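You operate a simulated robot arm through the tools that you are given. There is no shell and no other tool. Be economical: measure what you need, move in short steps, check, and stop when the job is done.

Carry out the task below with a simulated robot arm. There is one attempt and no reset: what you move stays moved.

TASK
Clamp the felt pack marked MENU under the wedge.
Fine: pull the wedge back, set the pack lengthwise at the open end of the wedge clamp, push it in to the stop and push the wedge home; other packs stay.

It is judged by the outcome, as a careful person would: the job done as asked, and still so three seconds after it is handed in. It fails if anything else is knocked over, pushed out of place, dropped, spilled or broken.

THE ROBOT
A 7-joint arm with a two-finger parallel gripper, fixed in place. Base frame: the origin is at the foot of the arm, x ahead of it, y to its left, z up; the work surface is at about z = 78. Readings come in cm, degrees, newtons and seconds.
With the tool pointing down near the work surface it reaches from about 22 to 68 cm from the base axis. Its first joint turns from -66.0 to 66.0 degrees. Payload 2.4 kg.
Tool frame: the origin (TCP) lies between the finger pads and is the grasp point; the fingertips stand 3 cm ahead of it; z points along the fingers, y is the line along which they close. Largest opening 9.4 cm; finger width 2.8, thickness 1; the body of the gripper, 5 by 9.6 cm, starts 5.5 cm behind the TCP.
Orientation is told as [roll, pitch, yaw] about the base's x, y, z axes, in that order, counted from this pose: with the fingers straight down and closing along the base's y, the tool's x points along the base's -x, its y along +y and its z along -z.

THE INTERFACE
- The arm moves only by the tool arm_command. Its argument "rows" is a list of rows, each a list of 3 entries, a list of its own where there are three numbers: the shift along the base's x, y, z in m, then the turn, a rotation vector about the base's x, y, z in degrees, then the opening, from 0 (shut) to 1 (fully open). In form: [[[tx, ty, tz], [wx, wy, wz], hand], ...]. A call has 1 to 12 rows; each row shifts and turns the commanded pose from where the row before left it. Each row takes 0.2 s and may step no farther than 5 cm and 8.6 degrees from the row before; otherwise, or with a gripper value out of range, the whole call is refused. A pose out of reach is approached as far as the arm can. The call stops where the force on the tool passes 90 N (or 10 N more than at its start, if that is more) or the arm is blocked; 0.2 s more then pass. Each finger travels about 15.3 cm/s and halts on what it meets, pressing with about 38 N; the grip force reading is that of the motor and also rises with nothing between the fingers. The clock runs only during rows and for 0.2 s after the last one: add rows that do not move to give the fingers time. It gives the time, the measured TCP pose, the force on the tool (base axes), the opening and the grip force at its end, in the units of the frame above (readings bear some noise), with the torque about the TCP (base axes, N m) and any sound that the robot's microphone picked up.
- Cameras (640 x 400 px; columns grow to the right, rows downward): "scene" is fixed at [3.63, 47.75, 143.77]; the picture's right is [-0.75, -0.66, 0.00], its down [-0.41, 0.47, -0.78] and it looks along [0.52, -0.59, -0.62] (base axes); focal length 358 px, centre (320, 200). "wrist" rides on the gripper at [7.6, 1.4, -10.3] in the tool frame; the picture's right is [-0.18, 0.98, 0.00], its down [-0.75, -0.14, -0.64] and it looks along [-0.63, -0.12, 0.77] (tool axes); focal length 243 px, centre (320, 200).
- snapshot(camera): a new picture of that camera. No time passes.
- pixel_to_xyz(camera, pixels): there is no depth. For up to 12 entries [column, row, z] of the newest picture of that camera ("zoom" is the newest enlarged one), the place [x, y] in the base frame at which the ray of that pixel passes the height z, good to about 0.2 cm. No time passes.
- inspect(camera, box): a new picture of the part [left, top, right, bottom] of that camera's present view, enlarged. No time passes.
- job_done(): hands the job in; it is judged then, once.

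Work in short steps. Measure before you move; look again where a grasp or a placing could have gone wrong, and mend it. You have 80 turns and 54 pictures in all, those below and enlarged ones among them. Open the gripper and draw the arm clear of the work before you hand the job in, unless the task says otherwise; then end with one line.

The tools are called as name(argument=value, ...) on one line, values as JSON. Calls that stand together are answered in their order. arm_command: Moves the arm, as the interface text tells. Its arguments: {"type":"object","properties":{"rows":{"type":"array","items":{"type":"array"}}},"required":["rows"]} The other tools are called the same way: snapshot (camera) takes a picture; pixel_to_xyz (camera, pixels) gives the place at which the rays of pixels pass given heights; inspect (camera, box) takes an enlarged picture of a part of a camera's view; job_done () hands the job in.

At the start:

```text
t: 0.0
ee_pos: [40.29, -16.26, 106.79]
tcp_rot: [0.0, 0.0, 0.0]
contact_force: [0.0, 0.2, 0.2]
ft_torque: [0.02, 0.0, -0.03]
opening: 9.4
gripper_force: 0.0
```

scene: 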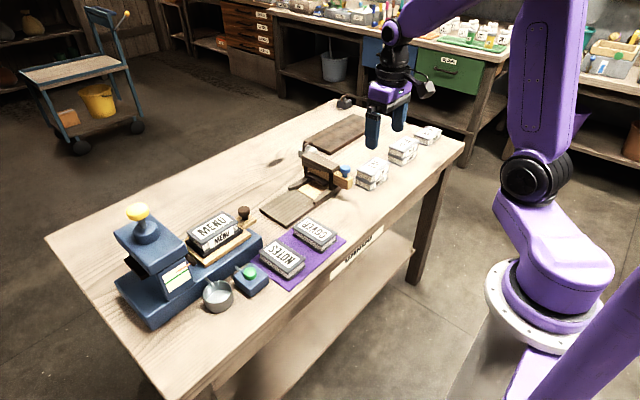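
wrist: 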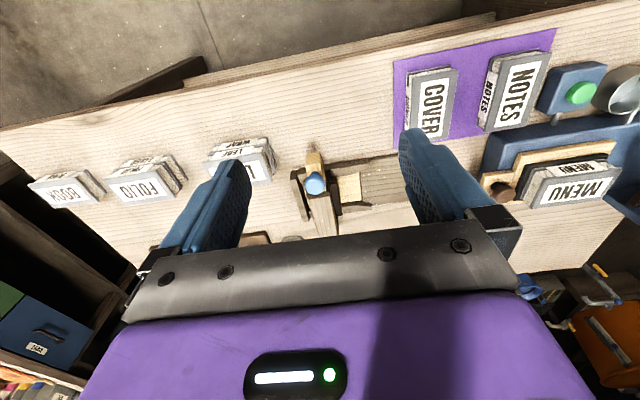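

I'll look closer at the clamp (about 320,180 in scene) and the MENU pack (about 212,232).

inspect(camera="scene", box=[250, 100, 410, 230])

inspect(camera="scene", box=[110, 190, 290, 330])

inspect(camera="wrist", box=[220, 120, 460, 250])

```text
3.08 times, centred on (330, 165) of scene
```

zoom: 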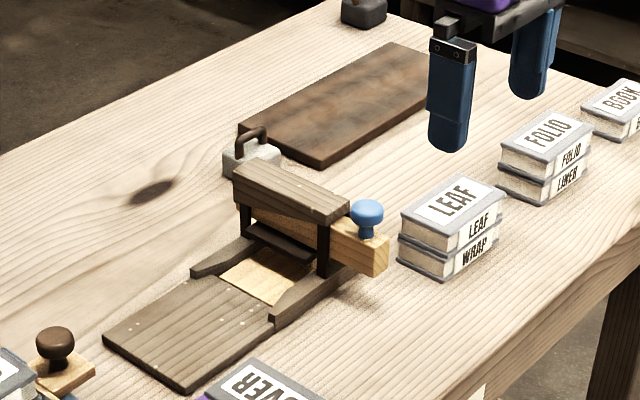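

```text
2.86 times, centred on (200, 260) of scene
```

zoom: 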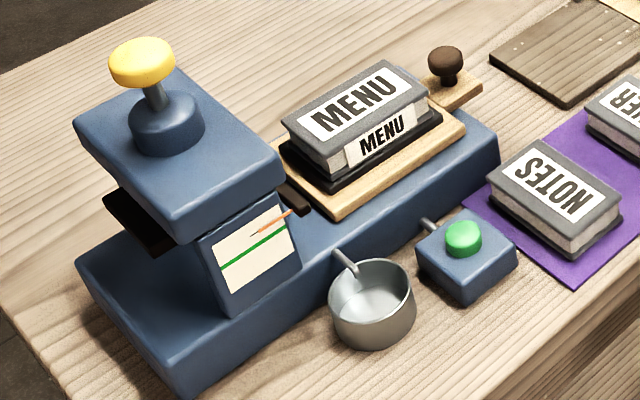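

```text
2.67 times, centred on (340, 185) of wrist
```

zoom: 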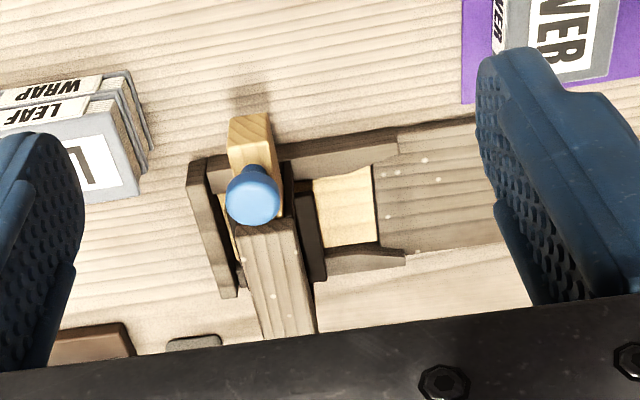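

Measure key points: clamp parts and MENU pack in the scene camera at guessed heights.

snapshot(camera="scene")

pixel_to_xyz(camera="scene", pixels=[[260, 209, 79], [287, 227, 79], [313, 206, 80], [343, 166, 86], [344, 188, 82], [305, 157, 88], [340, 171, 88], [187, 233, 90], [222.7, 211.7, 90], [238.5, 224.3, 90], [202.4, 243.2, 90], [244, 212, 88]])

pixel_to_xyz(camera="wrist", pixels=[[315, 183, 86], [307, 152, 85], [293, 173, 84], [372, 240, 79], [371, 206, 79], [409, 206, 79], [307, 246, 88], [531, 207, 90], [609, 203, 90], [621, 170, 90], [548, 175, 90], [497, 192, 90]])

```text
48 pictures are left
```

scene: 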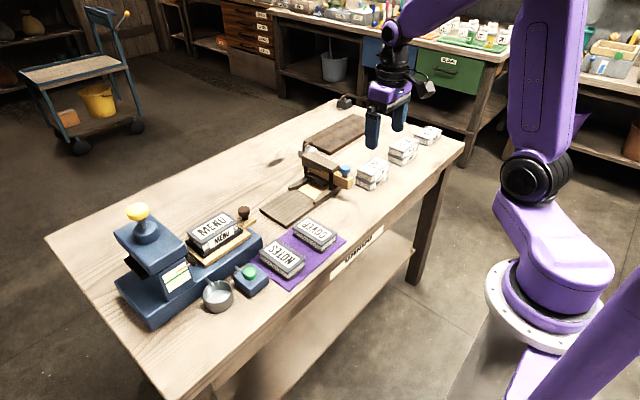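

```text
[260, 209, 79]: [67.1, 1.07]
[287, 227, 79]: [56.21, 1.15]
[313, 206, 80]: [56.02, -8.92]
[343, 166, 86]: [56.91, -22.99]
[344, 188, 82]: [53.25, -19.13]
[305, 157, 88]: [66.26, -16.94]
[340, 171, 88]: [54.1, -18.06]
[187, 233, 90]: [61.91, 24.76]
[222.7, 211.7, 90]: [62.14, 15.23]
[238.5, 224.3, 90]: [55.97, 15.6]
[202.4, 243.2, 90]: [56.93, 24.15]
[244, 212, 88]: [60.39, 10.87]
```

```text
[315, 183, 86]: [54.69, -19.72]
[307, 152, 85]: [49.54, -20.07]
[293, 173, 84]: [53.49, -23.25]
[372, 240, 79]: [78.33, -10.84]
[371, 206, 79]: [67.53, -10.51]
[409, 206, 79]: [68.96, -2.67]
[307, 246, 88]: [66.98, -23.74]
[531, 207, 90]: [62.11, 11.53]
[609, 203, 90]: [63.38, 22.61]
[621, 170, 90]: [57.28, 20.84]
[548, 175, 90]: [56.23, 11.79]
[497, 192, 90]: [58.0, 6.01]
```

Move a bit lower and sideways to see the clamp more closely.

arm_command(rows=[[[0, 0.025, -0.04], [0, 0, 0], 1], [[0, 0.025, -0.03], [0, 0, 0], 1], [[0, 0, 0], [0, 0, 0], 1]])

snapshot(camera="wrist")

inspect(camera="scene", box=[280, 130, 376, 190])

```text
t: 0.8
ee_pos: [40.38, -11.21, 99.62]
tcp_rot: [0.1, 0.0, 0.0]
contact_force: [-0.1, -0.1, 1.0]
ft_torque: [-0.01, 0.02, -0.02]
opening: 9.4
gripper_force: 0.0
```

```text
47 pictures are left
```

wrist: 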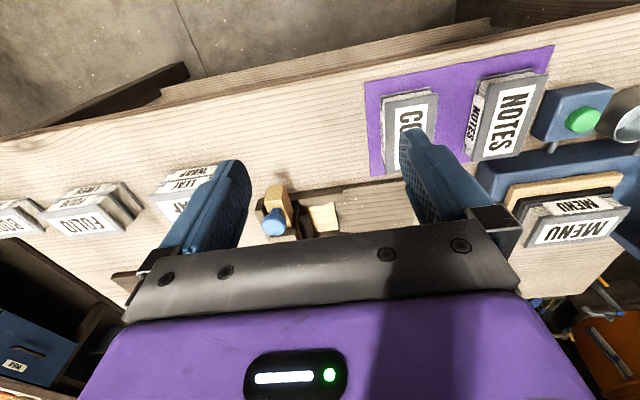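

```text
6.67 times, centred on (328, 160) of scene
```

zoom: 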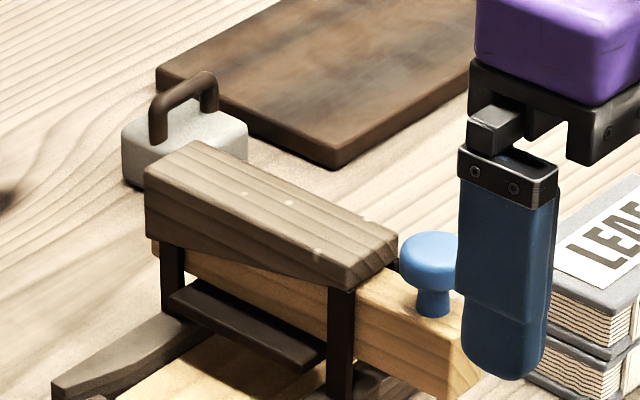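

The clamp sits under the hand; move forward and up so it lies in the clear upper half of the wrist picture.

arm_command(rows=[[[0.05, 0, 0], [0, 0, 0], 1], [[0.05, 0, 0], [0, 0, 0], 1], [[0.05, 0, 0.02], [0, 0, 0], 1], [[0, 0, 0], [0, 0, 0], 1], [[0, 0, 0], [0, 0, 0], 1]])

snapshot(camera="wrist")

inspect(camera="scene", box=[250, 120, 378, 200])

```text
refused: row 3 steps farther than a row can; nothing moved
```

```text
45 pictures are left
```

wrist: 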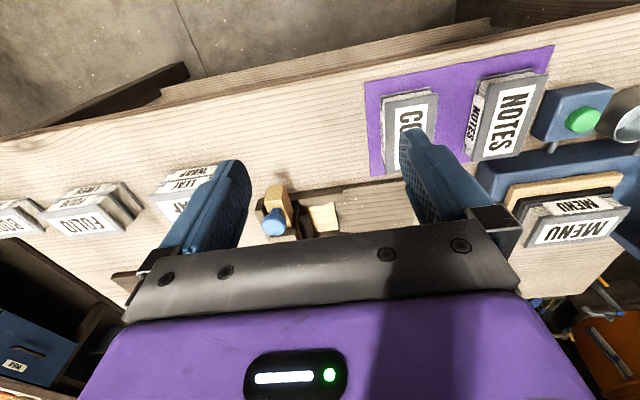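

```text
5.00 times, centred on (314, 160) of scene
```

zoom: 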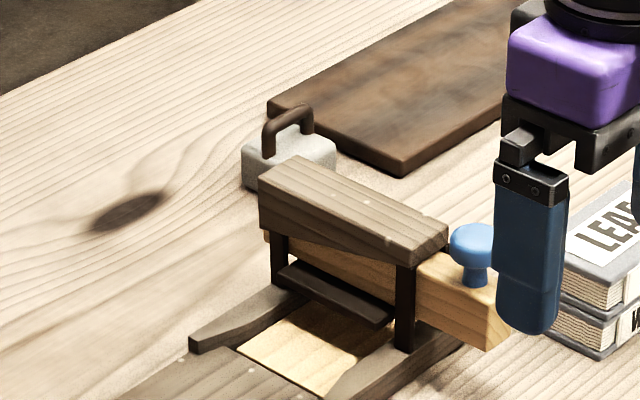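

The step was too long; repeat with shorter rows.

arm_command(rows=[[[0.04, 0, 0.02], [0, 0, 0], 1], [[0.04, 0, 0.02], [0, 0, 0], 1], [[0.04, 0, 0.02], [0, 0, 0], 1], [[0.03, 0, 0.01], [0, 0, 0], 1], [[0, 0, 0], [0, 0, 0], 1]])

snapshot(camera="wrist")

```text
t: 2.0
ee_pos: [55.4, -11.32, 106.49]
tcp_rot: [0.0, 0.0, 0.0]
contact_force: [0.0, -0.5, 0.7]
ft_torque: [-0.01, -0.02, -0.02]
opening: 9.36
gripper_force: 0.1
```

```text
43 pictures are left
```

wrist: 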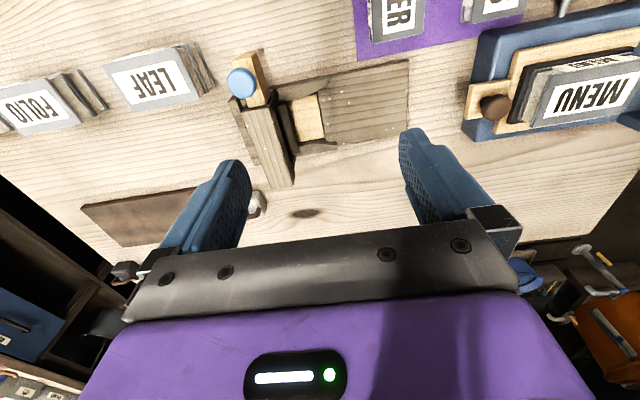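

Good view; enlarge the clamp and the MENU pack.

inspect(camera="wrist", box=[440, 20, 640, 145])

inspect(camera="wrist", box=[210, 40, 420, 200])

```text
3.20 times, centred on (540, 82) of wrist
```

zoom: 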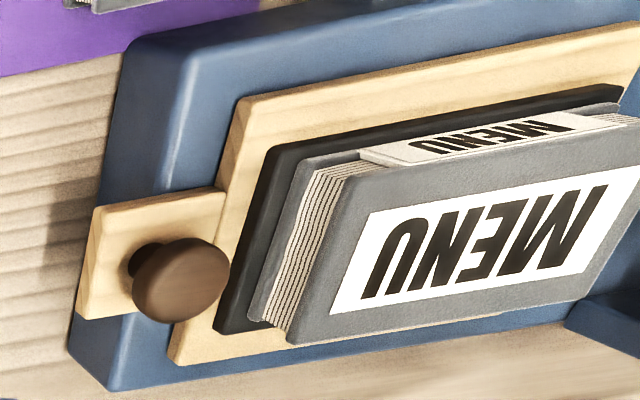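

```text
2.50 times, centred on (315, 120) of wrist
```

zoom: 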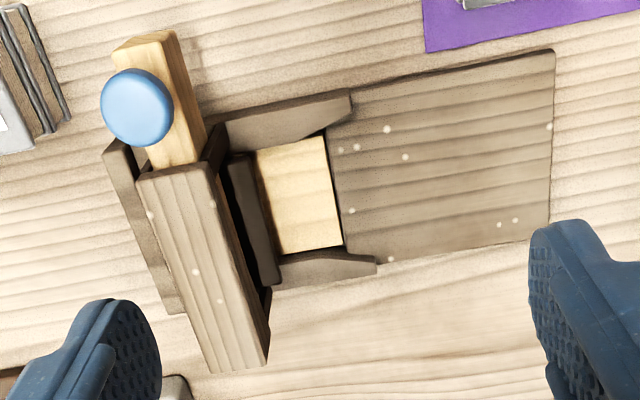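

Triangulate: knob, bridge, platen, cheeks in both cameras.

pixel_to_xyz(camera="wrist", pixels=[[241.8, 82, 86], [241.8, 82, 90], [271, 104, 86], [271, 104, 90], [271, 188.8, 86], [271, 188.8, 90], [279.8, 102, 82], [295, 154, 82], [317, 94.8, 79], [324, 138, 79], [327.8, 76.8, 80], [337.4, 146, 80]])

pixel_to_xyz(camera="scene", pixels=[[344.6, 168.6, 86], [344.6, 168.6, 90], [331, 173, 86], [331, 173, 90], [302, 158, 86], [302, 158, 90], [328, 187, 82], [304, 176, 82], [313, 200, 79], [297.8, 190, 79], [314, 201, 80], [288, 190, 80]])

pixel_to_xyz(camera="wrist", pixels=[[408.2, 60, 79], [406.6, 136, 79], [231.8, 58, 84], [257, 52, 84], [495, 105, 88], [605.6, 87, 91], [626, 122, 91], [530, 127, 91], [552, 89, 91], [638, 82, 91], [522, 67, 86], [507, 123, 86]])

```text
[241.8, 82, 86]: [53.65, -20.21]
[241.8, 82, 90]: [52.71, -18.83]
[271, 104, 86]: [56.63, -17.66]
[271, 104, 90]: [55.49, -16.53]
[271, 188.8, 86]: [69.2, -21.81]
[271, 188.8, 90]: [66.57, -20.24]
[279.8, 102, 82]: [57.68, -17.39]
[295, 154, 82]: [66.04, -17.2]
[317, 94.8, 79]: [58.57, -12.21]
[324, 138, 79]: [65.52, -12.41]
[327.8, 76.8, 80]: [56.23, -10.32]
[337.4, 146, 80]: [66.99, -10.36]
```

```text
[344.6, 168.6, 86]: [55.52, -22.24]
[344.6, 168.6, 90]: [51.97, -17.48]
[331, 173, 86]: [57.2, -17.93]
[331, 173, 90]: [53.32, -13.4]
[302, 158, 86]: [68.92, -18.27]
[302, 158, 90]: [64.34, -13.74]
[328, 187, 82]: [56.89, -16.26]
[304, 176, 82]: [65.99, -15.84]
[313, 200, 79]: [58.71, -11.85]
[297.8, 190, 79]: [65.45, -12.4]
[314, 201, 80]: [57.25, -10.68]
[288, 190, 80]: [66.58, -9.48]
```

```text
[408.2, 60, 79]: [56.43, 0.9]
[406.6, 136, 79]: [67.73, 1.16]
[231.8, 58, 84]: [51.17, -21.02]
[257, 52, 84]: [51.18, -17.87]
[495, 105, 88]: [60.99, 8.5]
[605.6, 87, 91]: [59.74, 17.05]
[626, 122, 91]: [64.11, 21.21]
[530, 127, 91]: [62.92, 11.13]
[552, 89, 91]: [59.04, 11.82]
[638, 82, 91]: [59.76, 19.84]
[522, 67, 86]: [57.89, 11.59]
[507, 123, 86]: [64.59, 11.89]
```

Knob triangulates to about (53.0,-19.2), top z≈88.6; MENU pack centre ≈(60.6,18), top ≈88.3. Move above the knob first.

arm_command(rows=[[[-0.012, -0.04, 0], [0, 0, 0], 1], [[-0.012, -0.039, -0.02], [0, 0, 0], 1], [[0, 0, -0.04], [0, 0, 0], 1], [[0, 0, -0.03], [0, 0, 0], 1], [[0, 0, 0], [0, 0, 0], 1], [[0, 0, 0], [0, 0, 0], 1]])

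snapshot(camera="wrist")

inspect(camera="scene", box=[280, 120, 408, 200])

```text
t: 3.4
ee_pos: [52.98, -19.37, 97.6]
tcp_rot: [0.0, 0.0, 0.0]
contact_force: [0.0, 0.3, 0.2]
ft_torque: [0.02, 0.0, 0.01]
opening: 9.41
gripper_force: 0.1
```

```text
40 pictures are left
```

wrist: 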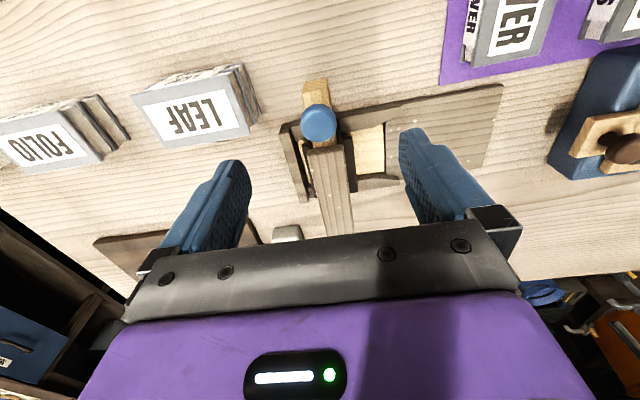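

```text
5.00 times, centred on (344, 160) of scene
```

zoom: 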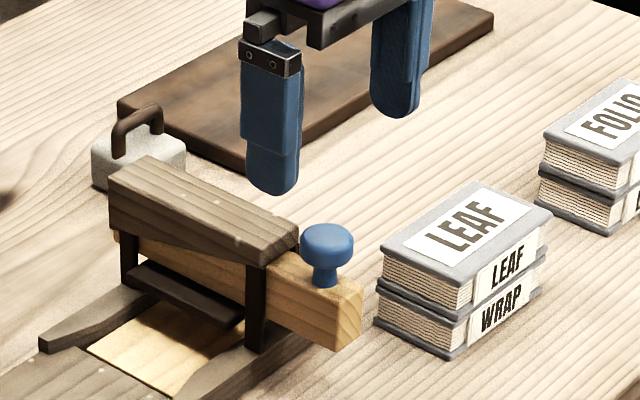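

Check the knob again from this nearer pose.

pixel_to_xyz(camera="wrist", pixels=[[318, 122, 88], [318, 122, 89], [304, 90, 86], [327, 78, 86], [230, 140, 83], [250, 100, 83]])

pixel_to_xyz(camera="scene", pixels=[[345.4, 167.5, 88], [345.4, 167.5, 89], [345.4, 167.5, 87], [420, 166, 84]])

```text
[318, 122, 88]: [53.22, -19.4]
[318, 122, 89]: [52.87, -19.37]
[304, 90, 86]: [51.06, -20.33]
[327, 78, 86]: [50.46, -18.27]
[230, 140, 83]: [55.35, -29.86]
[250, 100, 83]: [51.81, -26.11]
```

```text
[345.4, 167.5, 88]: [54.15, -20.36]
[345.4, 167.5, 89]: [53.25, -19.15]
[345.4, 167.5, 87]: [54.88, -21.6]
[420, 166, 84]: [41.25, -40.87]
```

Knob confirmed at (53.0,-19.3), top ≈88.8. Descend to TCP 90 and close on the knob.

arm_command(rows=[[[0, 0, -0.04], [0, 0, 0], 1], [[0, 0, -0.036], [0, 0, 0], 1], [[0, 0, 0], [0, 0, 0], 1], [[0, 0, 0], [0, 0, 0], 0.5], [[0, 0, 0], [0, 0, 0], 0.1], [[0, 0, 0], [0, 0, 0], 0.1], [[0, 0, 0], [0, 0, 0], 0.1]])

inspect(camera="scene", box=[280, 120, 408, 200])

```text
t: 5.0
ee_pos: [52.73, -19.43, 89.99]
tcp_rot: [0.0, 0.0, -0.1]
contact_force: [-0.9, -10.5, -5.5]
ft_torque: [-0.18, -0.26, -0.06]
opening: 2.88
gripper_force: 44.9
```

```text
5.00 times, centred on (344, 160) of scene
```

zoom: 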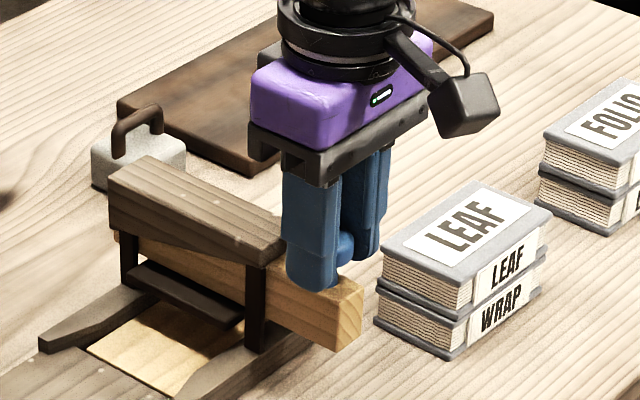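

Knob is held (opening 2.88). Pull -x in small steps.

arm_command(rows=[[[-0.01, 0, 0], [0, 0, 0], 0.1], [[-0.01, 0, 0], [0, 0, 0], 0.1], [[-0.01, 0, 0], [0, 0, 0], 0.1]])

inspect(camera="scene", box=[280, 120, 408, 200])

```text
t: 5.8
ee_pos: [50.29, -19.48, 90.34]
tcp_rot: [-0.4, -0.9, -0.1]
contact_force: [7.4, -18.1, 37.7]
ft_torque: [-0.45, 0.25, -0.06]
opening: 2.9
gripper_force: 44.6
```

```text
5.00 times, centred on (344, 160) of scene
```

zoom: 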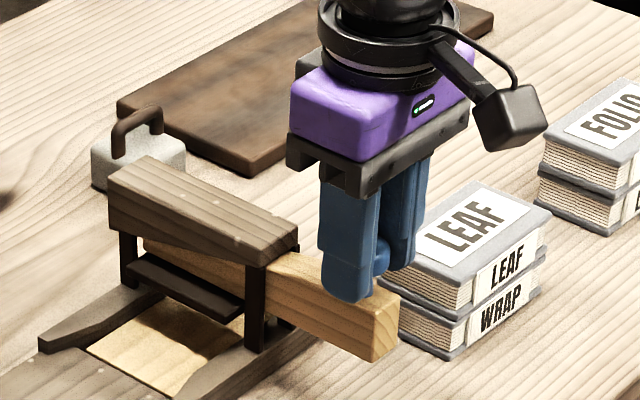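

Wedge follows (≈2.4 cm), but rides up with the slope (Fz 37 N). Continue with some upward give.

arm_command(rows=[[[0, 0, 0.003], [0, 0, 0], 0.1], [[-0.01, 0, 0.001], [0, 0, 0], 0.1], [[-0.01, 0, 0.001], [0, 0, 0], 0.1], [[0, 0, 0], [0, 0, 0], 0.1]])

inspect(camera="scene", box=[280, 120, 408, 200])

```text
t: 6.8
ee_pos: [48.12, -19.5, 90.94]
tcp_rot: [-0.2, -0.5, -0.1]
contact_force: [6.2, -26.8, 24.5]
ft_torque: [-0.53, 0.18, -0.02]
opening: 2.9
gripper_force: 45.2
```

```text
5.00 times, centred on (344, 160) of scene
```

zoom: 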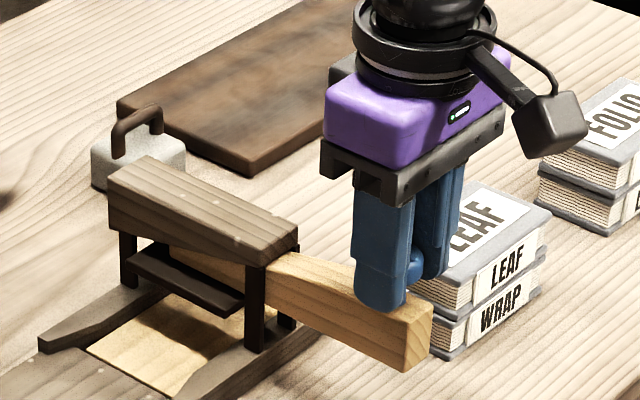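

Platen rises with the wedge. Measure its underside height versus pack thickness.

pixel_to_xyz(camera="scene", pixels=[[328, 182.6, 81], [328, 182.6, 82], [328, 182.6, 83], [305, 170.8, 81], [305, 170.8, 82], [305, 170.8, 83], [370, 174.6, 82], [370, 174.6, 84], [370, 190, 78], [370, 190, 79], [360, 193, 82]])

inspect(camera="scene", box=[180, 200, 276, 260])

```text
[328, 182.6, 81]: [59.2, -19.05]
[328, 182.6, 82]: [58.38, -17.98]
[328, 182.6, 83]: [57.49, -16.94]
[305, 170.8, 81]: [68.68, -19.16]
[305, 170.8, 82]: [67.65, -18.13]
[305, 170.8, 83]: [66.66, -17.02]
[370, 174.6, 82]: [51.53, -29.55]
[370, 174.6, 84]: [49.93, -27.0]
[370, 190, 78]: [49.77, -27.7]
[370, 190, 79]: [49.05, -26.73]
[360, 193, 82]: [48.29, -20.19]
```

```text
6.67 times, centred on (228, 230) of scene
```

zoom: 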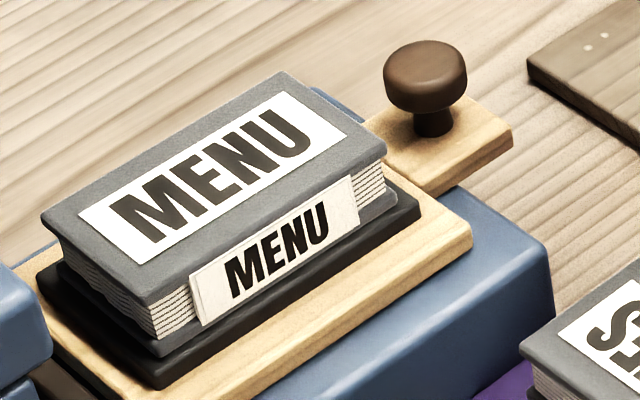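

Clearance seems near the pack's ~2.3 cm thickness; pull about 2 cm more, following the slope.

arm_command(rows=[[[0, -0.001, 0.001], [0, 0, 0], 0.1], [[-0.01, 0, 0.003], [0, 0, 0], 0.1], [[-0.01, 0, 0.003], [0, 0, 0], 0.1], [[0, 0, 0], [0, 0, 0], 0.1]])

inspect(camera="scene", box=[280, 120, 408, 200])

```text
t: 7.8
ee_pos: [45.73, -19.01, 91.21]
tcp_rot: [0.2, 0.2, 0.2]
contact_force: [-0.4, 0.5, 0.4]
ft_torque: [-0.02, -0.03, -0.01]
opening: 0.87
gripper_force: 0.1
```

```text
5.00 times, centred on (344, 160) of scene
```

zoom: 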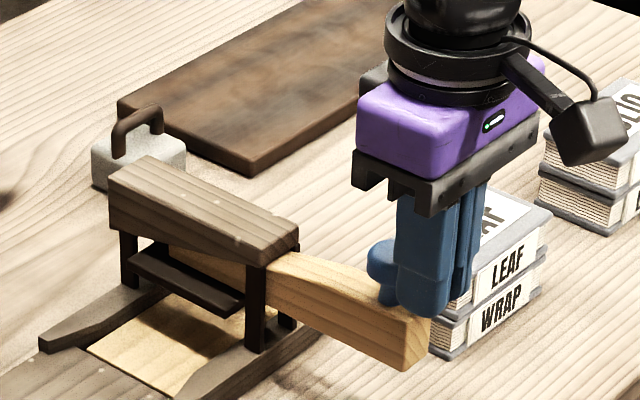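

The knob slipped out as the wedge reached its limit (near end x≈46); platen is raised. Now lift clear and head to MENU while yawing +90°.

arm_command(rows=[[[0, 0, 0.04], [0, 0, 0], 0.1], [[0, 0, 0.045], [0, 0, 0], 0.5], [[0, 0, 0.045], [0, 0, 0], 0.9], [[0.01, 0.03, 0], [0, 0, 8.5], 1], [[0.01, 0.03, 0], [0, 0, 8.5], 1], [[0.01, 0.03, 0], [0, 0, 8.5], 1], [[0.01, 0.03, 0], [0, 0, 8.5], 1], [[0.01, 0.03, 0], [0, 0, 8.5], 1], [[0.01, 0.03, 0], [0, 0, 8.5], 1], [[0.01, 0.03, 0], [0, 0, 8.5], 1], [[0.01, 0.03, 0], [0, 0, 8.5], 1]])

arm_command(rows=[[[0.01, 0.03, 0], [0, 0, 8.5], 1], [[0.01, 0.03, 0], [0, 0, 8.5], 1], [[0.01, 0.03, 0], [0, 0, 5], 1], [[0, 0, 0], [0, 0, 0], 1]])

snapshot(camera="wrist")

snapshot(camera="scene")

```text
t: 10.2
ee_pos: [53.88, 4.64, 104.36]
tcp_rot: [0.0, -0.1, 68.2]
contact_force: [0.3, 0.1, 0.0]
ft_torque: [-0.01, -0.02, 0.0]
opening: 9.4
gripper_force: 0.1
```

```text
t: 11.2
ee_pos: [57.13, 13.66, 104.39]
tcp_rot: [-0.1, -0.1, 90.0]
contact_force: [0.5, 1.0, -0.5]
ft_torque: [0.0, 0.01, 0.03]
opening: 9.41
gripper_force: 0.0
```

```text
33 pictures are left
```

wrist: 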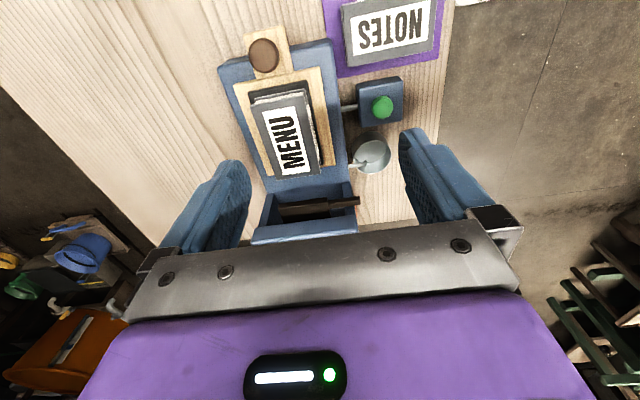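

```text
32 pictures are left
```

scene: 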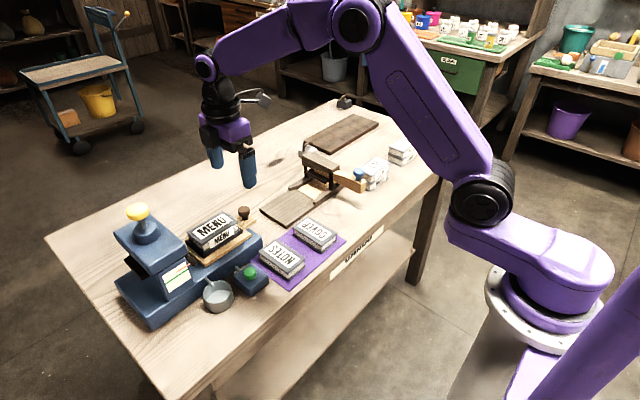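

Wedge has stayed back. Enlarge the MENU pack from the wrist to find its corners.

inspect(camera="wrist", box=[212, 30, 372, 230])

inspect(camera="scene", box=[110, 190, 270, 290])

```text
2.00 times, centred on (292, 130) of wrist
```

zoom: 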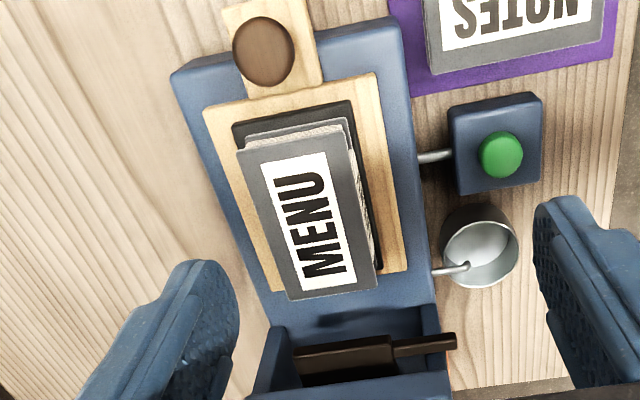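

```text
4.00 times, centred on (190, 240) of scene
```

zoom: 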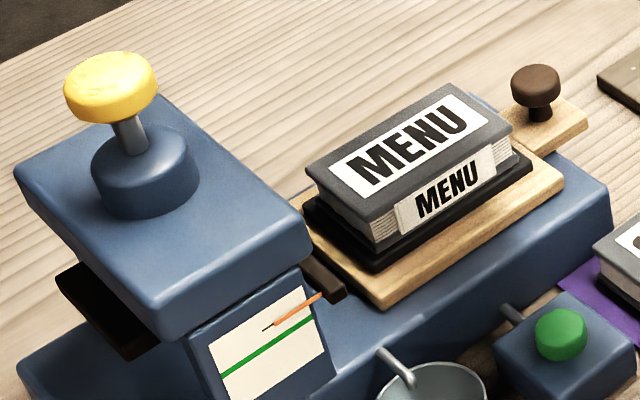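

Triangulate the pack's top corners from both cameras.

pixel_to_xyz(camera="wrist", pixels=[[250.5, 106, 88], [303.5, 100, 88], [320.5, 173.5, 88], [277, 180, 88], [250.5, 106, 89], [320.5, 173.5, 89]])

pixel_to_xyz(camera="scene", pixels=[[222.5, 210.8, 88], [238.2, 222.5, 88], [203, 245.5, 88], [186.5, 232.5, 88], [222.5, 210.8, 89], [203, 245.5, 89]])

```text
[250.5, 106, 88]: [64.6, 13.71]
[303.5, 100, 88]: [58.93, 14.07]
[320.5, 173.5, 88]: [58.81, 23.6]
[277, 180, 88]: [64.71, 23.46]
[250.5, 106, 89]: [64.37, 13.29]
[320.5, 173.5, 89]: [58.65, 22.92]
```

```text
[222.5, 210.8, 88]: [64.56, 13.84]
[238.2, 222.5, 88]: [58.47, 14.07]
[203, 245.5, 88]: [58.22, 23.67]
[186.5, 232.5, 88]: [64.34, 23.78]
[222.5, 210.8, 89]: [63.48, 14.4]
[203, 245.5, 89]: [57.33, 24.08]
```

Pack top z≈88.0, x 58.6–64.6, y 13.9–23.7. Go above (61.6,19.5), descend to TCP 93 first.

arm_command(rows=[[[0.022, 0.029, 0], [0, 0, 0], 1], [[0.023, 0.029, 0], [0, 0, 0], 1], [[0, 0, -0.04], [0, 0, 0], 1], [[0, 0, -0.04], [0, 0, 0], 1], [[0, 0, -0.03], [0, 0, 0], 1], [[0, 0, 0], [0, 0, 0], 1], [[0, 0, 0], [0, 0, 0], 1]])

inspect(camera="scene", box=[110, 160, 270, 260])

snapshot(camera="wrist")

```text
t: 12.8
ee_pos: [61.56, 19.58, 93.46]
tcp_rot: [0.1, 0.1, 90.0]
contact_force: [0.6, -0.2, 0.1]
ft_torque: [0.01, -0.04, -0.03]
opening: 9.38
gripper_force: 0.1
```

```text
4.00 times, centred on (190, 210) of scene
```

zoom: 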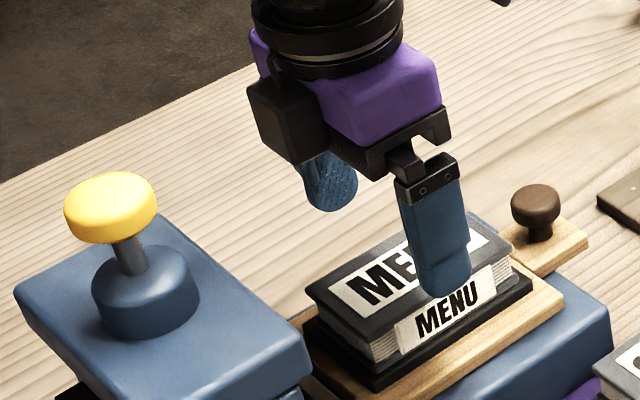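

```text
28 pictures are left
```

wrist: 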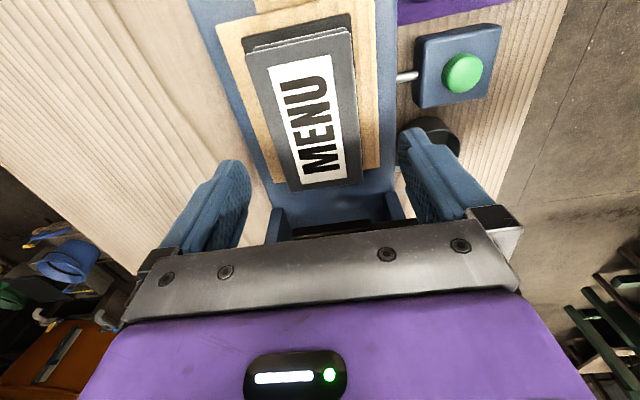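

Fingers straddle the pack well. Descend to TCP ≈89.2 and close.

arm_command(rows=[[[0, 0, -0.022], [0, 0, 0], 1], [[0, 0, -0.02], [0, 0, 0], 1], [[0, 0, 0], [0, 0, 0], 1], [[0, 0, 0], [0, 0, 0], 0.75], [[0, 0, 0], [0, 0, 0], 0.5], [[0, 0, 0], [0, 0, 0], 0.5], [[0, 0, 0], [0, 0, 0], 0.5]])

inspect(camera="scene", box=[150, 180, 278, 260])

```text
t: 14.4
ee_pos: [61.52, 19.41, 89.28]
tcp_rot: [0.0, 0.0, 90.0]
contact_force: [0.2, -0.2, -0.8]
ft_torque: [0.05, -0.07, 0.01]
opening: 5.92
gripper_force: 37.8
```

```text
5.00 times, centred on (214, 220) of scene
```

zoom: 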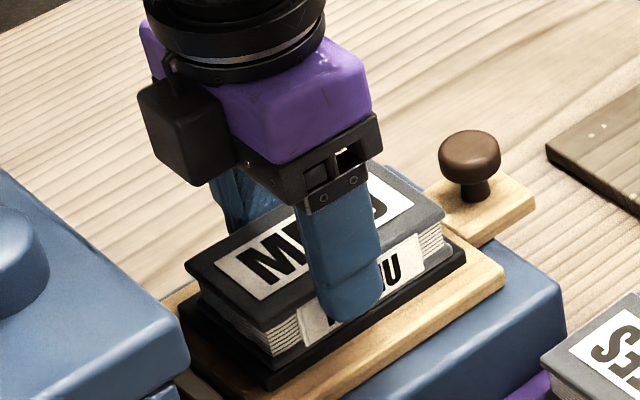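

Pack held (opening 5.92). Lift straight up and check.

arm_command(rows=[[[0, 0, 0.01], [0, 0, 0], 0.5], [[0, 0, 0.03], [0, 0, 0], 0.5], [[0, 0, 0.04], [0, 0, 0], 0.5], [[0, 0, 0], [0, 0, 0], 0.5]])

snapshot(camera="scene")

```text
t: 15.4
ee_pos: [61.43, 19.66, 97.1]
tcp_rot: [0.0, -0.1, 90.0]
contact_force: [-0.7, 0.2, -1.5]
ft_torque: [-0.02, -0.02, 0.0]
opening: 5.93
gripper_force: 38.1
```

```text
26 pictures are left
```

scene: 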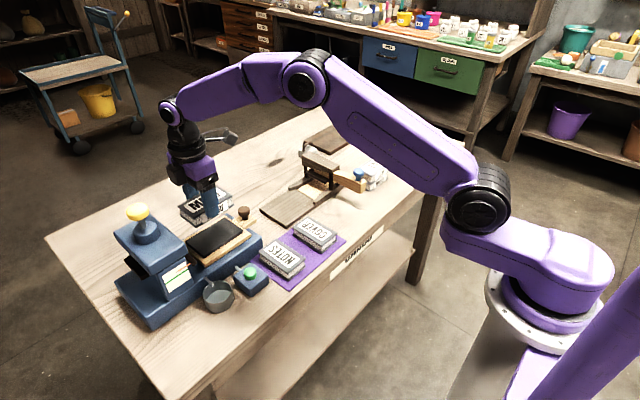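

Pack lifted alone; pad stays. Carry to above the approach board, target (62,-3.5), then down to 87.

arm_command(rows=[[[0.001, -0.03, 0], [0, 0, 0], 0.5], [[0.001, -0.04, 0], [0, 0, 0], 0.5], [[0.001, -0.04, 0], [0, 0, 0], 0.5], [[0.001, -0.04, 0], [0, 0, 0], 0.5], [[0.001, -0.04, 0], [0, 0, 0], 0.5], [[0, -0.04, 0], [0, 0, 0], 0.5], [[0, 0, 0], [0, 0, 0], 0.5], [[0, 0, -0.04], [0, 0, 0], 0.5], [[0, 0, -0.04], [0, 0, 0], 0.5], [[0, 0, 0], [0, 0, 0], 0.5], [[0, 0, 0], [0, 0, 0], 0.5]])

inspect(camera="scene", box=[230, 140, 358, 240])

snapshot(camera="wrist")

```text
t: 17.8
ee_pos: [62.11, -3.58, 89.29]
tcp_rot: [0.0, 0.0, 90.0]
contact_force: [-0.8, 0.0, -2.1]
ft_torque: [0.03, 0.02, 0.0]
opening: 5.92
gripper_force: 37.7
```

```text
4.00 times, centred on (294, 190) of scene
```

zoom: 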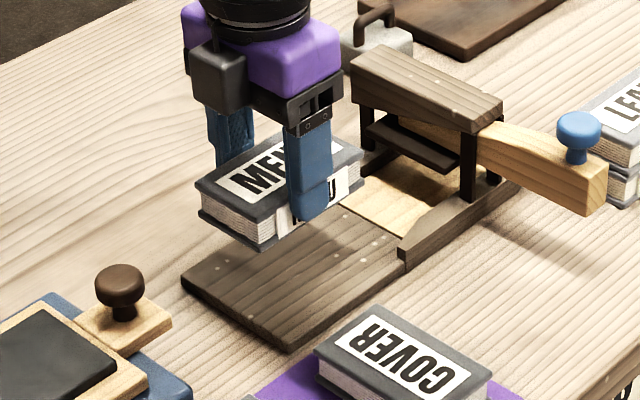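

```text
24 pictures are left
```

wrist: 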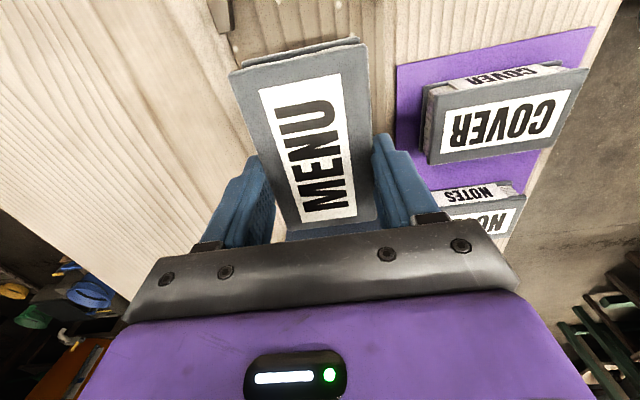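

Well aligned with the channel. Lower to ~83.2 then in fine steps.

arm_command(rows=[[[0, 0, -0.03], [0, 0, 0], 0.5], [[0, 0, -0.03], [0, 0, 0], 0.5], [[0, 0, 0], [0, 0, 0], 0.5], [[0, 0, -0.003], [0, 0, 0], 0.5], [[0, 0, 0], [0, 0, 0], 0.5]])

inspect(camera="scene", box=[240, 160, 336, 230])

```text
t: 19.0
ee_pos: [62.13, -3.61, 83.31]
tcp_rot: [-0.2, -0.1, 90.0]
contact_force: [-15.5, -3.0, 47.5]
ft_torque: [-0.05, 0.86, 0.03]
opening: 5.95
gripper_force: 38.4
```

```text
5.71 times, centred on (288, 195) of scene
```

zoom: 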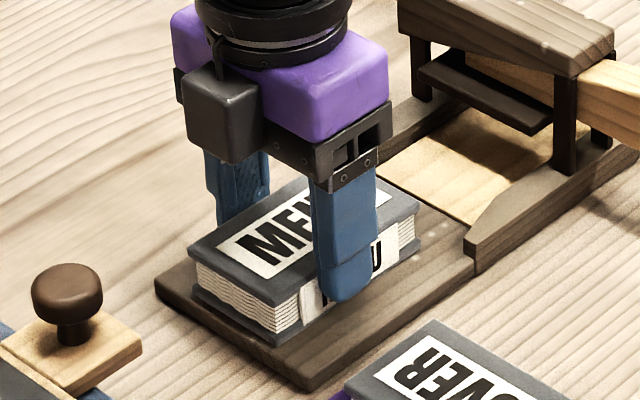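

Pack is on the board (47 N). Relieve slightly, then open.

arm_command(rows=[[[0, 0, 0.004], [0, 0, 0], 0.5], [[0, 0, 0], [0, 0, 0], 0.62], [[0, 0, 0], [0, 0, 0], 0.8], [[0, 0, 0], [0, 0, 0], 1], [[0, 0, 0.03], [0, 0, 0], 1], [[0, 0.02, 0.04], [0, 0, 0], 1], [[0, 0.03, 0.03], [0, 0, 0], 1], [[0, 0, 0], [0, 0, 0], 1]])

inspect(camera="scene", box=[240, 140, 368, 230])

snapshot(camera="wrist")

```text
t: 20.8
ee_pos: [62.03, 1.42, 93.13]
tcp_rot: [0.0, 0.0, 89.9]
contact_force: [-0.2, 0.7, -0.2]
ft_torque: [-0.03, 0.0, 0.03]
opening: 9.4
gripper_force: 0.1
```

```text
4.44 times, centred on (304, 185) of scene
```

zoom: 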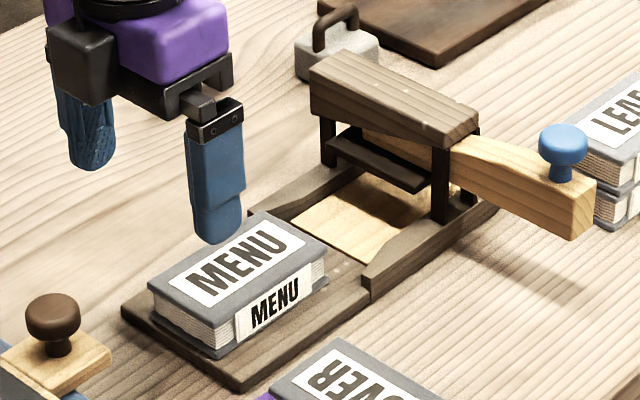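

```text
21 pictures are left
```

wrist: 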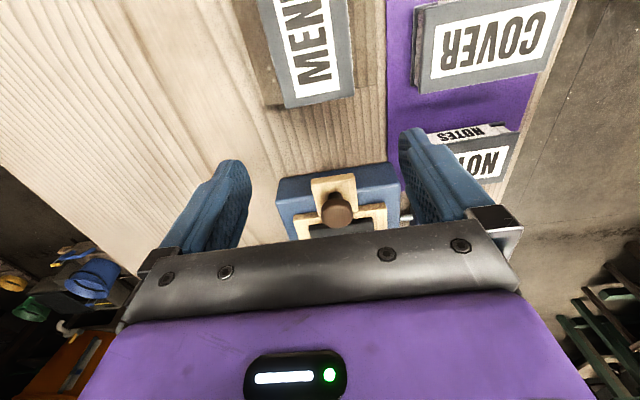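

Check pack edges against the channel.

pixel_to_xyz(camera="scene", pixels=[[265, 204.1, 82], [289.4, 187.9, 82], [305.8, 195.6, 82], [280.4, 213.2, 82], [315.3, 200.8, 81], [299, 190.5, 81]])

```text
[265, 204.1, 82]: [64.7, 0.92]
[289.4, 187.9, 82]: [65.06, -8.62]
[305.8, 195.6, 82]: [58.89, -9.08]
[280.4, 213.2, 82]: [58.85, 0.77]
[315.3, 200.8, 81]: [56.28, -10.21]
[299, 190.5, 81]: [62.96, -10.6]
```

Pack is centred at x≈61.9, y 0.85…-8.9. I'll regrip near its rear (TCP y=-2) and slide it part way in between the cheeks before pushing, so the hand stays clear of the press slide knob.

arm_command(rows=[[[-0.001, -0.034, 0], [0, 0, 0], 1], [[0, 0, -0.04], [0, 0, 0], 1], [[0, 0, -0.04], [0, 0, 0], 1], [[0, 0, -0.013], [0, 0, 0], 1], [[0, 0, 0], [0, 0, 0], 1], [[0, 0, 0], [0, 0, 0], 0.7], [[0, 0, 0], [0, 0, 0], 0.5], [[0, 0, 0], [0, 0, 0], 0.5]])

```text
t: 22.6
ee_pos: [61.79, -2.13, 83.78]
tcp_rot: [-0.1, -0.1, 90.0]
contact_force: [-0.9, 0.5, 0.1]
ft_torque: [0.02, 0.0, 0.07]
opening: 5.92
gripper_force: 37.4
```

Gripped with no side load. Slide 2.5 cm toward -y and read the forces.

arm_command(rows=[[[0, -0.01, 0], [0, 0, 0], 0.5], [[0, -0.01, 0], [0, 0, 0], 0.5], [[0, -0.006, 0], [0, 0, 0], 0.5], [[0, 0, 0], [0, 0, 0], 0.5]])

inspect(camera="scene", box=[260, 140, 356, 210])

```text
t: 23.6
ee_pos: [61.99, -4.52, 83.78]
tcp_rot: [0.0, 0.0, 90.0]
contact_force: [0.2, 0.1, -0.1]
ft_torque: [0.04, -0.01, 0.03]
opening: 5.93
gripper_force: 38.1
```

```text
5.71 times, centred on (308, 175) of scene
```

zoom: 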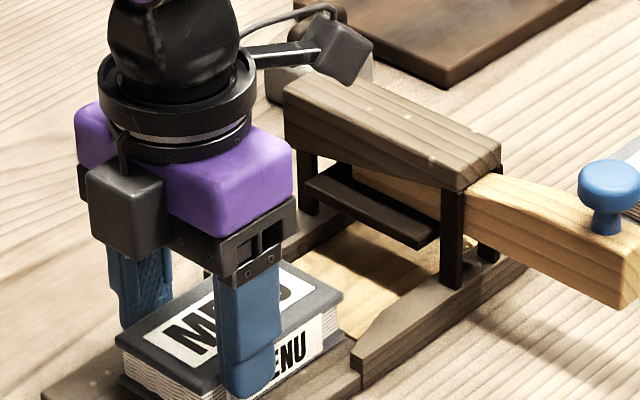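

Moving freely into the mouth. Another 2.6 cm.

arm_command(rows=[[[0, -0.01, 0], [0, 0, 0], 0.5], [[0, -0.01, 0], [0, 0, 0], 0.5], [[0, -0.006, 0], [0, 0, 0], 0.5], [[0, 0, 0], [0, 0, 0], 0.5]])

inspect(camera="scene", box=[260, 140, 356, 210])

```text
t: 24.6
ee_pos: [61.88, -7.14, 83.96]
tcp_rot: [0.0, -0.1, 90.0]
contact_force: [-0.1, 0.3, -0.8]
ft_torque: [-0.02, 0.04, 0.06]
opening: 5.94
gripper_force: 37.6
```

```text
5.71 times, centred on (308, 175) of scene
```

zoom: 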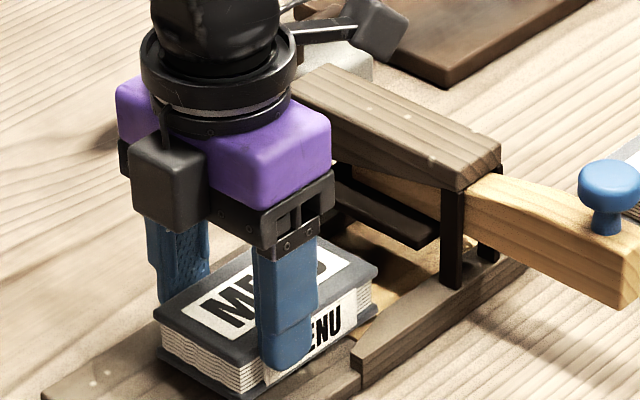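

Aligned in the mouth, no load. Release, rise, back off, close and tilt the tips forward 20°.

arm_command(rows=[[[0, 0, 0], [0, 0, 0], 0.65], [[0, 0, 0], [0, 0, 0], 0.8], [[0, 0, 0], [0, 0, 0], 0.85], [[0, 0, 0.04], [0, 0, 0], 0.85], [[0, 0, 0.035], [0, 0, 0], 0.85], [[0, 0.032, 0], [0, 0, 0], 0.5], [[0, 0.033, 0], [-7, 0, 0], 0.2], [[0, 0, 0], [-7, 0, 0], 0], [[0, 0, 0], [-6, 0, 0], 0], [[0, 0, 0], [0, 0, 0], 0], [[0, 0, 0], [0, 0, 0], 0]])

inspect(camera="scene", box=[220, 130, 380, 230])

```text
t: 27.0
ee_pos: [61.89, -0.62, 91.48]
tcp_rot: [-0.1, 20.0, 90.0]
contact_force: [0.6, -0.7, -0.6]
ft_torque: [0.01, 0.02, 0.0]
opening: 0.0
gripper_force: 32.7
```

```text
4.00 times, centred on (300, 180) of scene
```

zoom: 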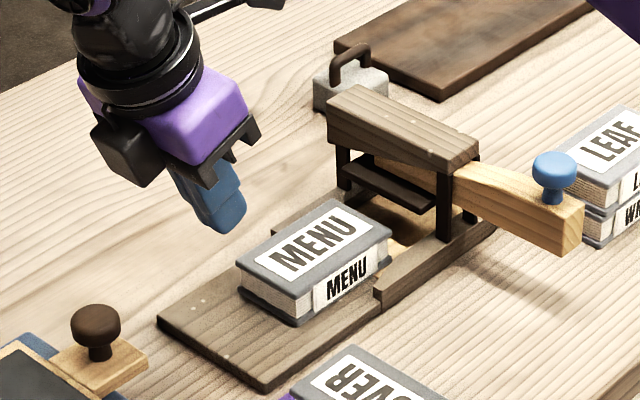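

Tilt is right. Descend behind the pack and start pushing.

arm_command(rows=[[[0, 0, -0.04], [0, 0, 0], 0], [[0, 0, -0.03], [0, 0, 0], 0], [[0, 0, -0.009], [0, 0, 0], 0], [[0, 0, 0], [0, 0, 0], 0], [[0, -0.01, 0], [0, 0, 0], 0], [[0, -0.01, 0], [0, 0, 0], 0], [[0, -0.01, 0], [0, 0, 0], 0], [[0, -0.01, 0], [0, 0, 0], 0], [[0, 0, 0], [0, 0, 0], 0]])

inspect(camera="scene", box=[240, 130, 368, 210])

```text
t: 29.0
ee_pos: [61.84, -4.71, 83.48]
tcp_rot: [-0.1, 20.1, 89.9]
contact_force: [-0.3, 1.1, 0.1]
ft_torque: [0.02, 0.01, 0.0]
opening: 0.0
gripper_force: 32.9
```

```text
5.00 times, centred on (304, 170) of scene
```

zoom: 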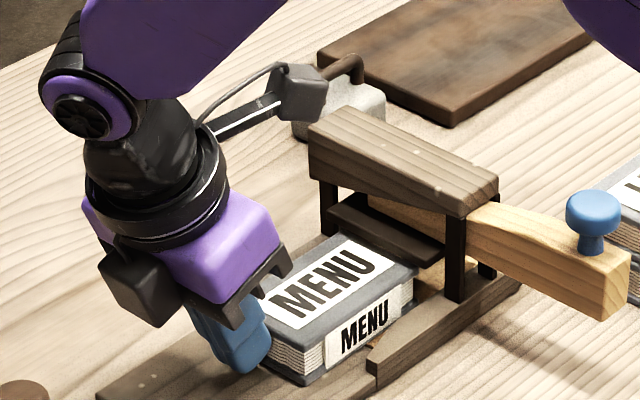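

Pack slides in with ~1 N, nose about to pass under the platen. Continue 3 cm.

arm_command(rows=[[[0, -0.008, 0], [0, 0, 0], 0], [[0, -0.008, 0], [0, 0, 0], 0], [[0, -0.008, 0], [0, 0, 0], 0], [[0, -0.006, 0], [0, 0, 0], 0], [[0, 0, 0], [0, 0, 0], 0]])

inspect(camera="scene", box=[240, 130, 368, 210])

```text
t: 30.2
ee_pos: [61.72, -7.57, 83.6]
tcp_rot: [0.0, 20.0, 90.1]
contact_force: [-0.4, -0.1, -0.1]
ft_torque: [0.0, 0.02, 0.02]
opening: 0.02
gripper_force: 33.5
```

```text
5.00 times, centred on (304, 170) of scene
```

zoom: 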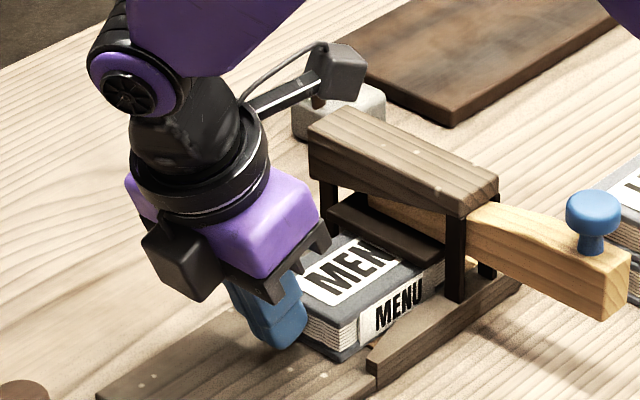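

Going under the platen. Continue with smaller steps, watching force for the stop.

arm_command(rows=[[[0, -0.005, 0], [0, 0, 0], 0], [[0, -0.005, 0], [0, 0, 0], 0], [[0, -0.005, 0], [0, 0, 0], 0], [[0, -0.005, 0], [0, 0, 0], 0], [[0, 0, 0], [0, 0, 0], 0]])

inspect(camera="scene", box=[240, 130, 368, 210])

```text
t: 31.4
ee_pos: [61.63, -9.48, 83.52]
tcp_rot: [0.0, 20.0, 90.0]
contact_force: [0.4, 0.3, 0.9]
ft_torque: [0.03, -0.02, -0.02]
opening: 0.0
gripper_force: 33.2
```

```text
5.00 times, centred on (304, 170) of scene
```

zoom: 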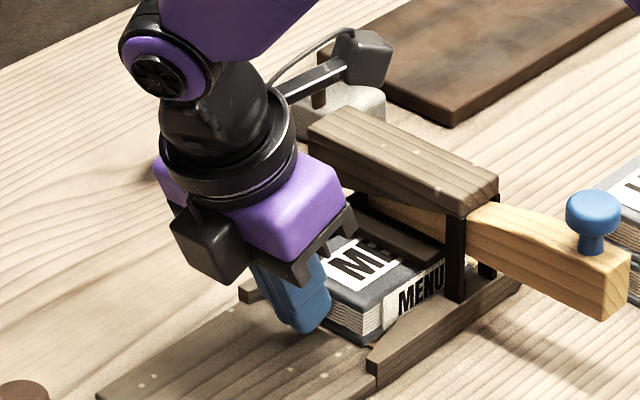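

No stop yet; continue in 0.4 cm steps.

arm_command(rows=[[[0, -0.004, 0], [0, 0, 0], 0], [[0, -0.004, 0], [0, 0, 0], 0], [[0, -0.004, 0], [0, 0, 0], 0], [[0, 0, 0], [0, 0, 0], 0]])

```text
t: 32.4
ee_pos: [61.82, -10.86, 83.58]
tcp_rot: [0.0, 20.0, 89.9]
contact_force: [-0.6, 0.7, -0.1]
ft_torque: [0.02, -0.02, 0.01]
opening: 0.01
gripper_force: 33.3
```

Still free; continue.

arm_command(rows=[[[0, -0.004, 0], [0, 0, 0], 0], [[0, -0.004, 0], [0, 0, 0], 0], [[0, 0, 0], [0, 0, 0], 0]])

inspect(camera="scene", box=[260, 140, 356, 200])

```text
t: 33.2
ee_pos: [61.82, -11.34, 83.48]
tcp_rot: [0.1, 19.9, 90.2]
contact_force: [-4.5, 16.0, 1.0]
ft_torque: [0.32, 0.08, -0.13]
opening: 0.0
gripper_force: 33.1
```

```text
6.67 times, centred on (308, 170) of scene
```

zoom: 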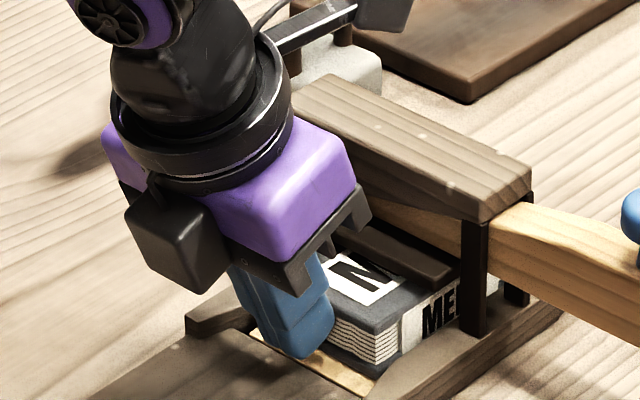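

Force rose to 16 N: the stop. Press 0.2 cm more to confirm.

arm_command(rows=[[[0, -0.003, 0], [0, 0, 0], 0], [[0, 0, 0], [0, 0, 0], 0]])

```text
t: 33.8
ee_pos: [61.93, -11.27, 83.49]
tcp_rot: [0.1, 19.8, 90.3]
contact_force: [-8.1, 26.8, 2.0]
ft_torque: [0.63, 0.19, -0.22]
opening: 0.02
gripper_force: 33.3
```

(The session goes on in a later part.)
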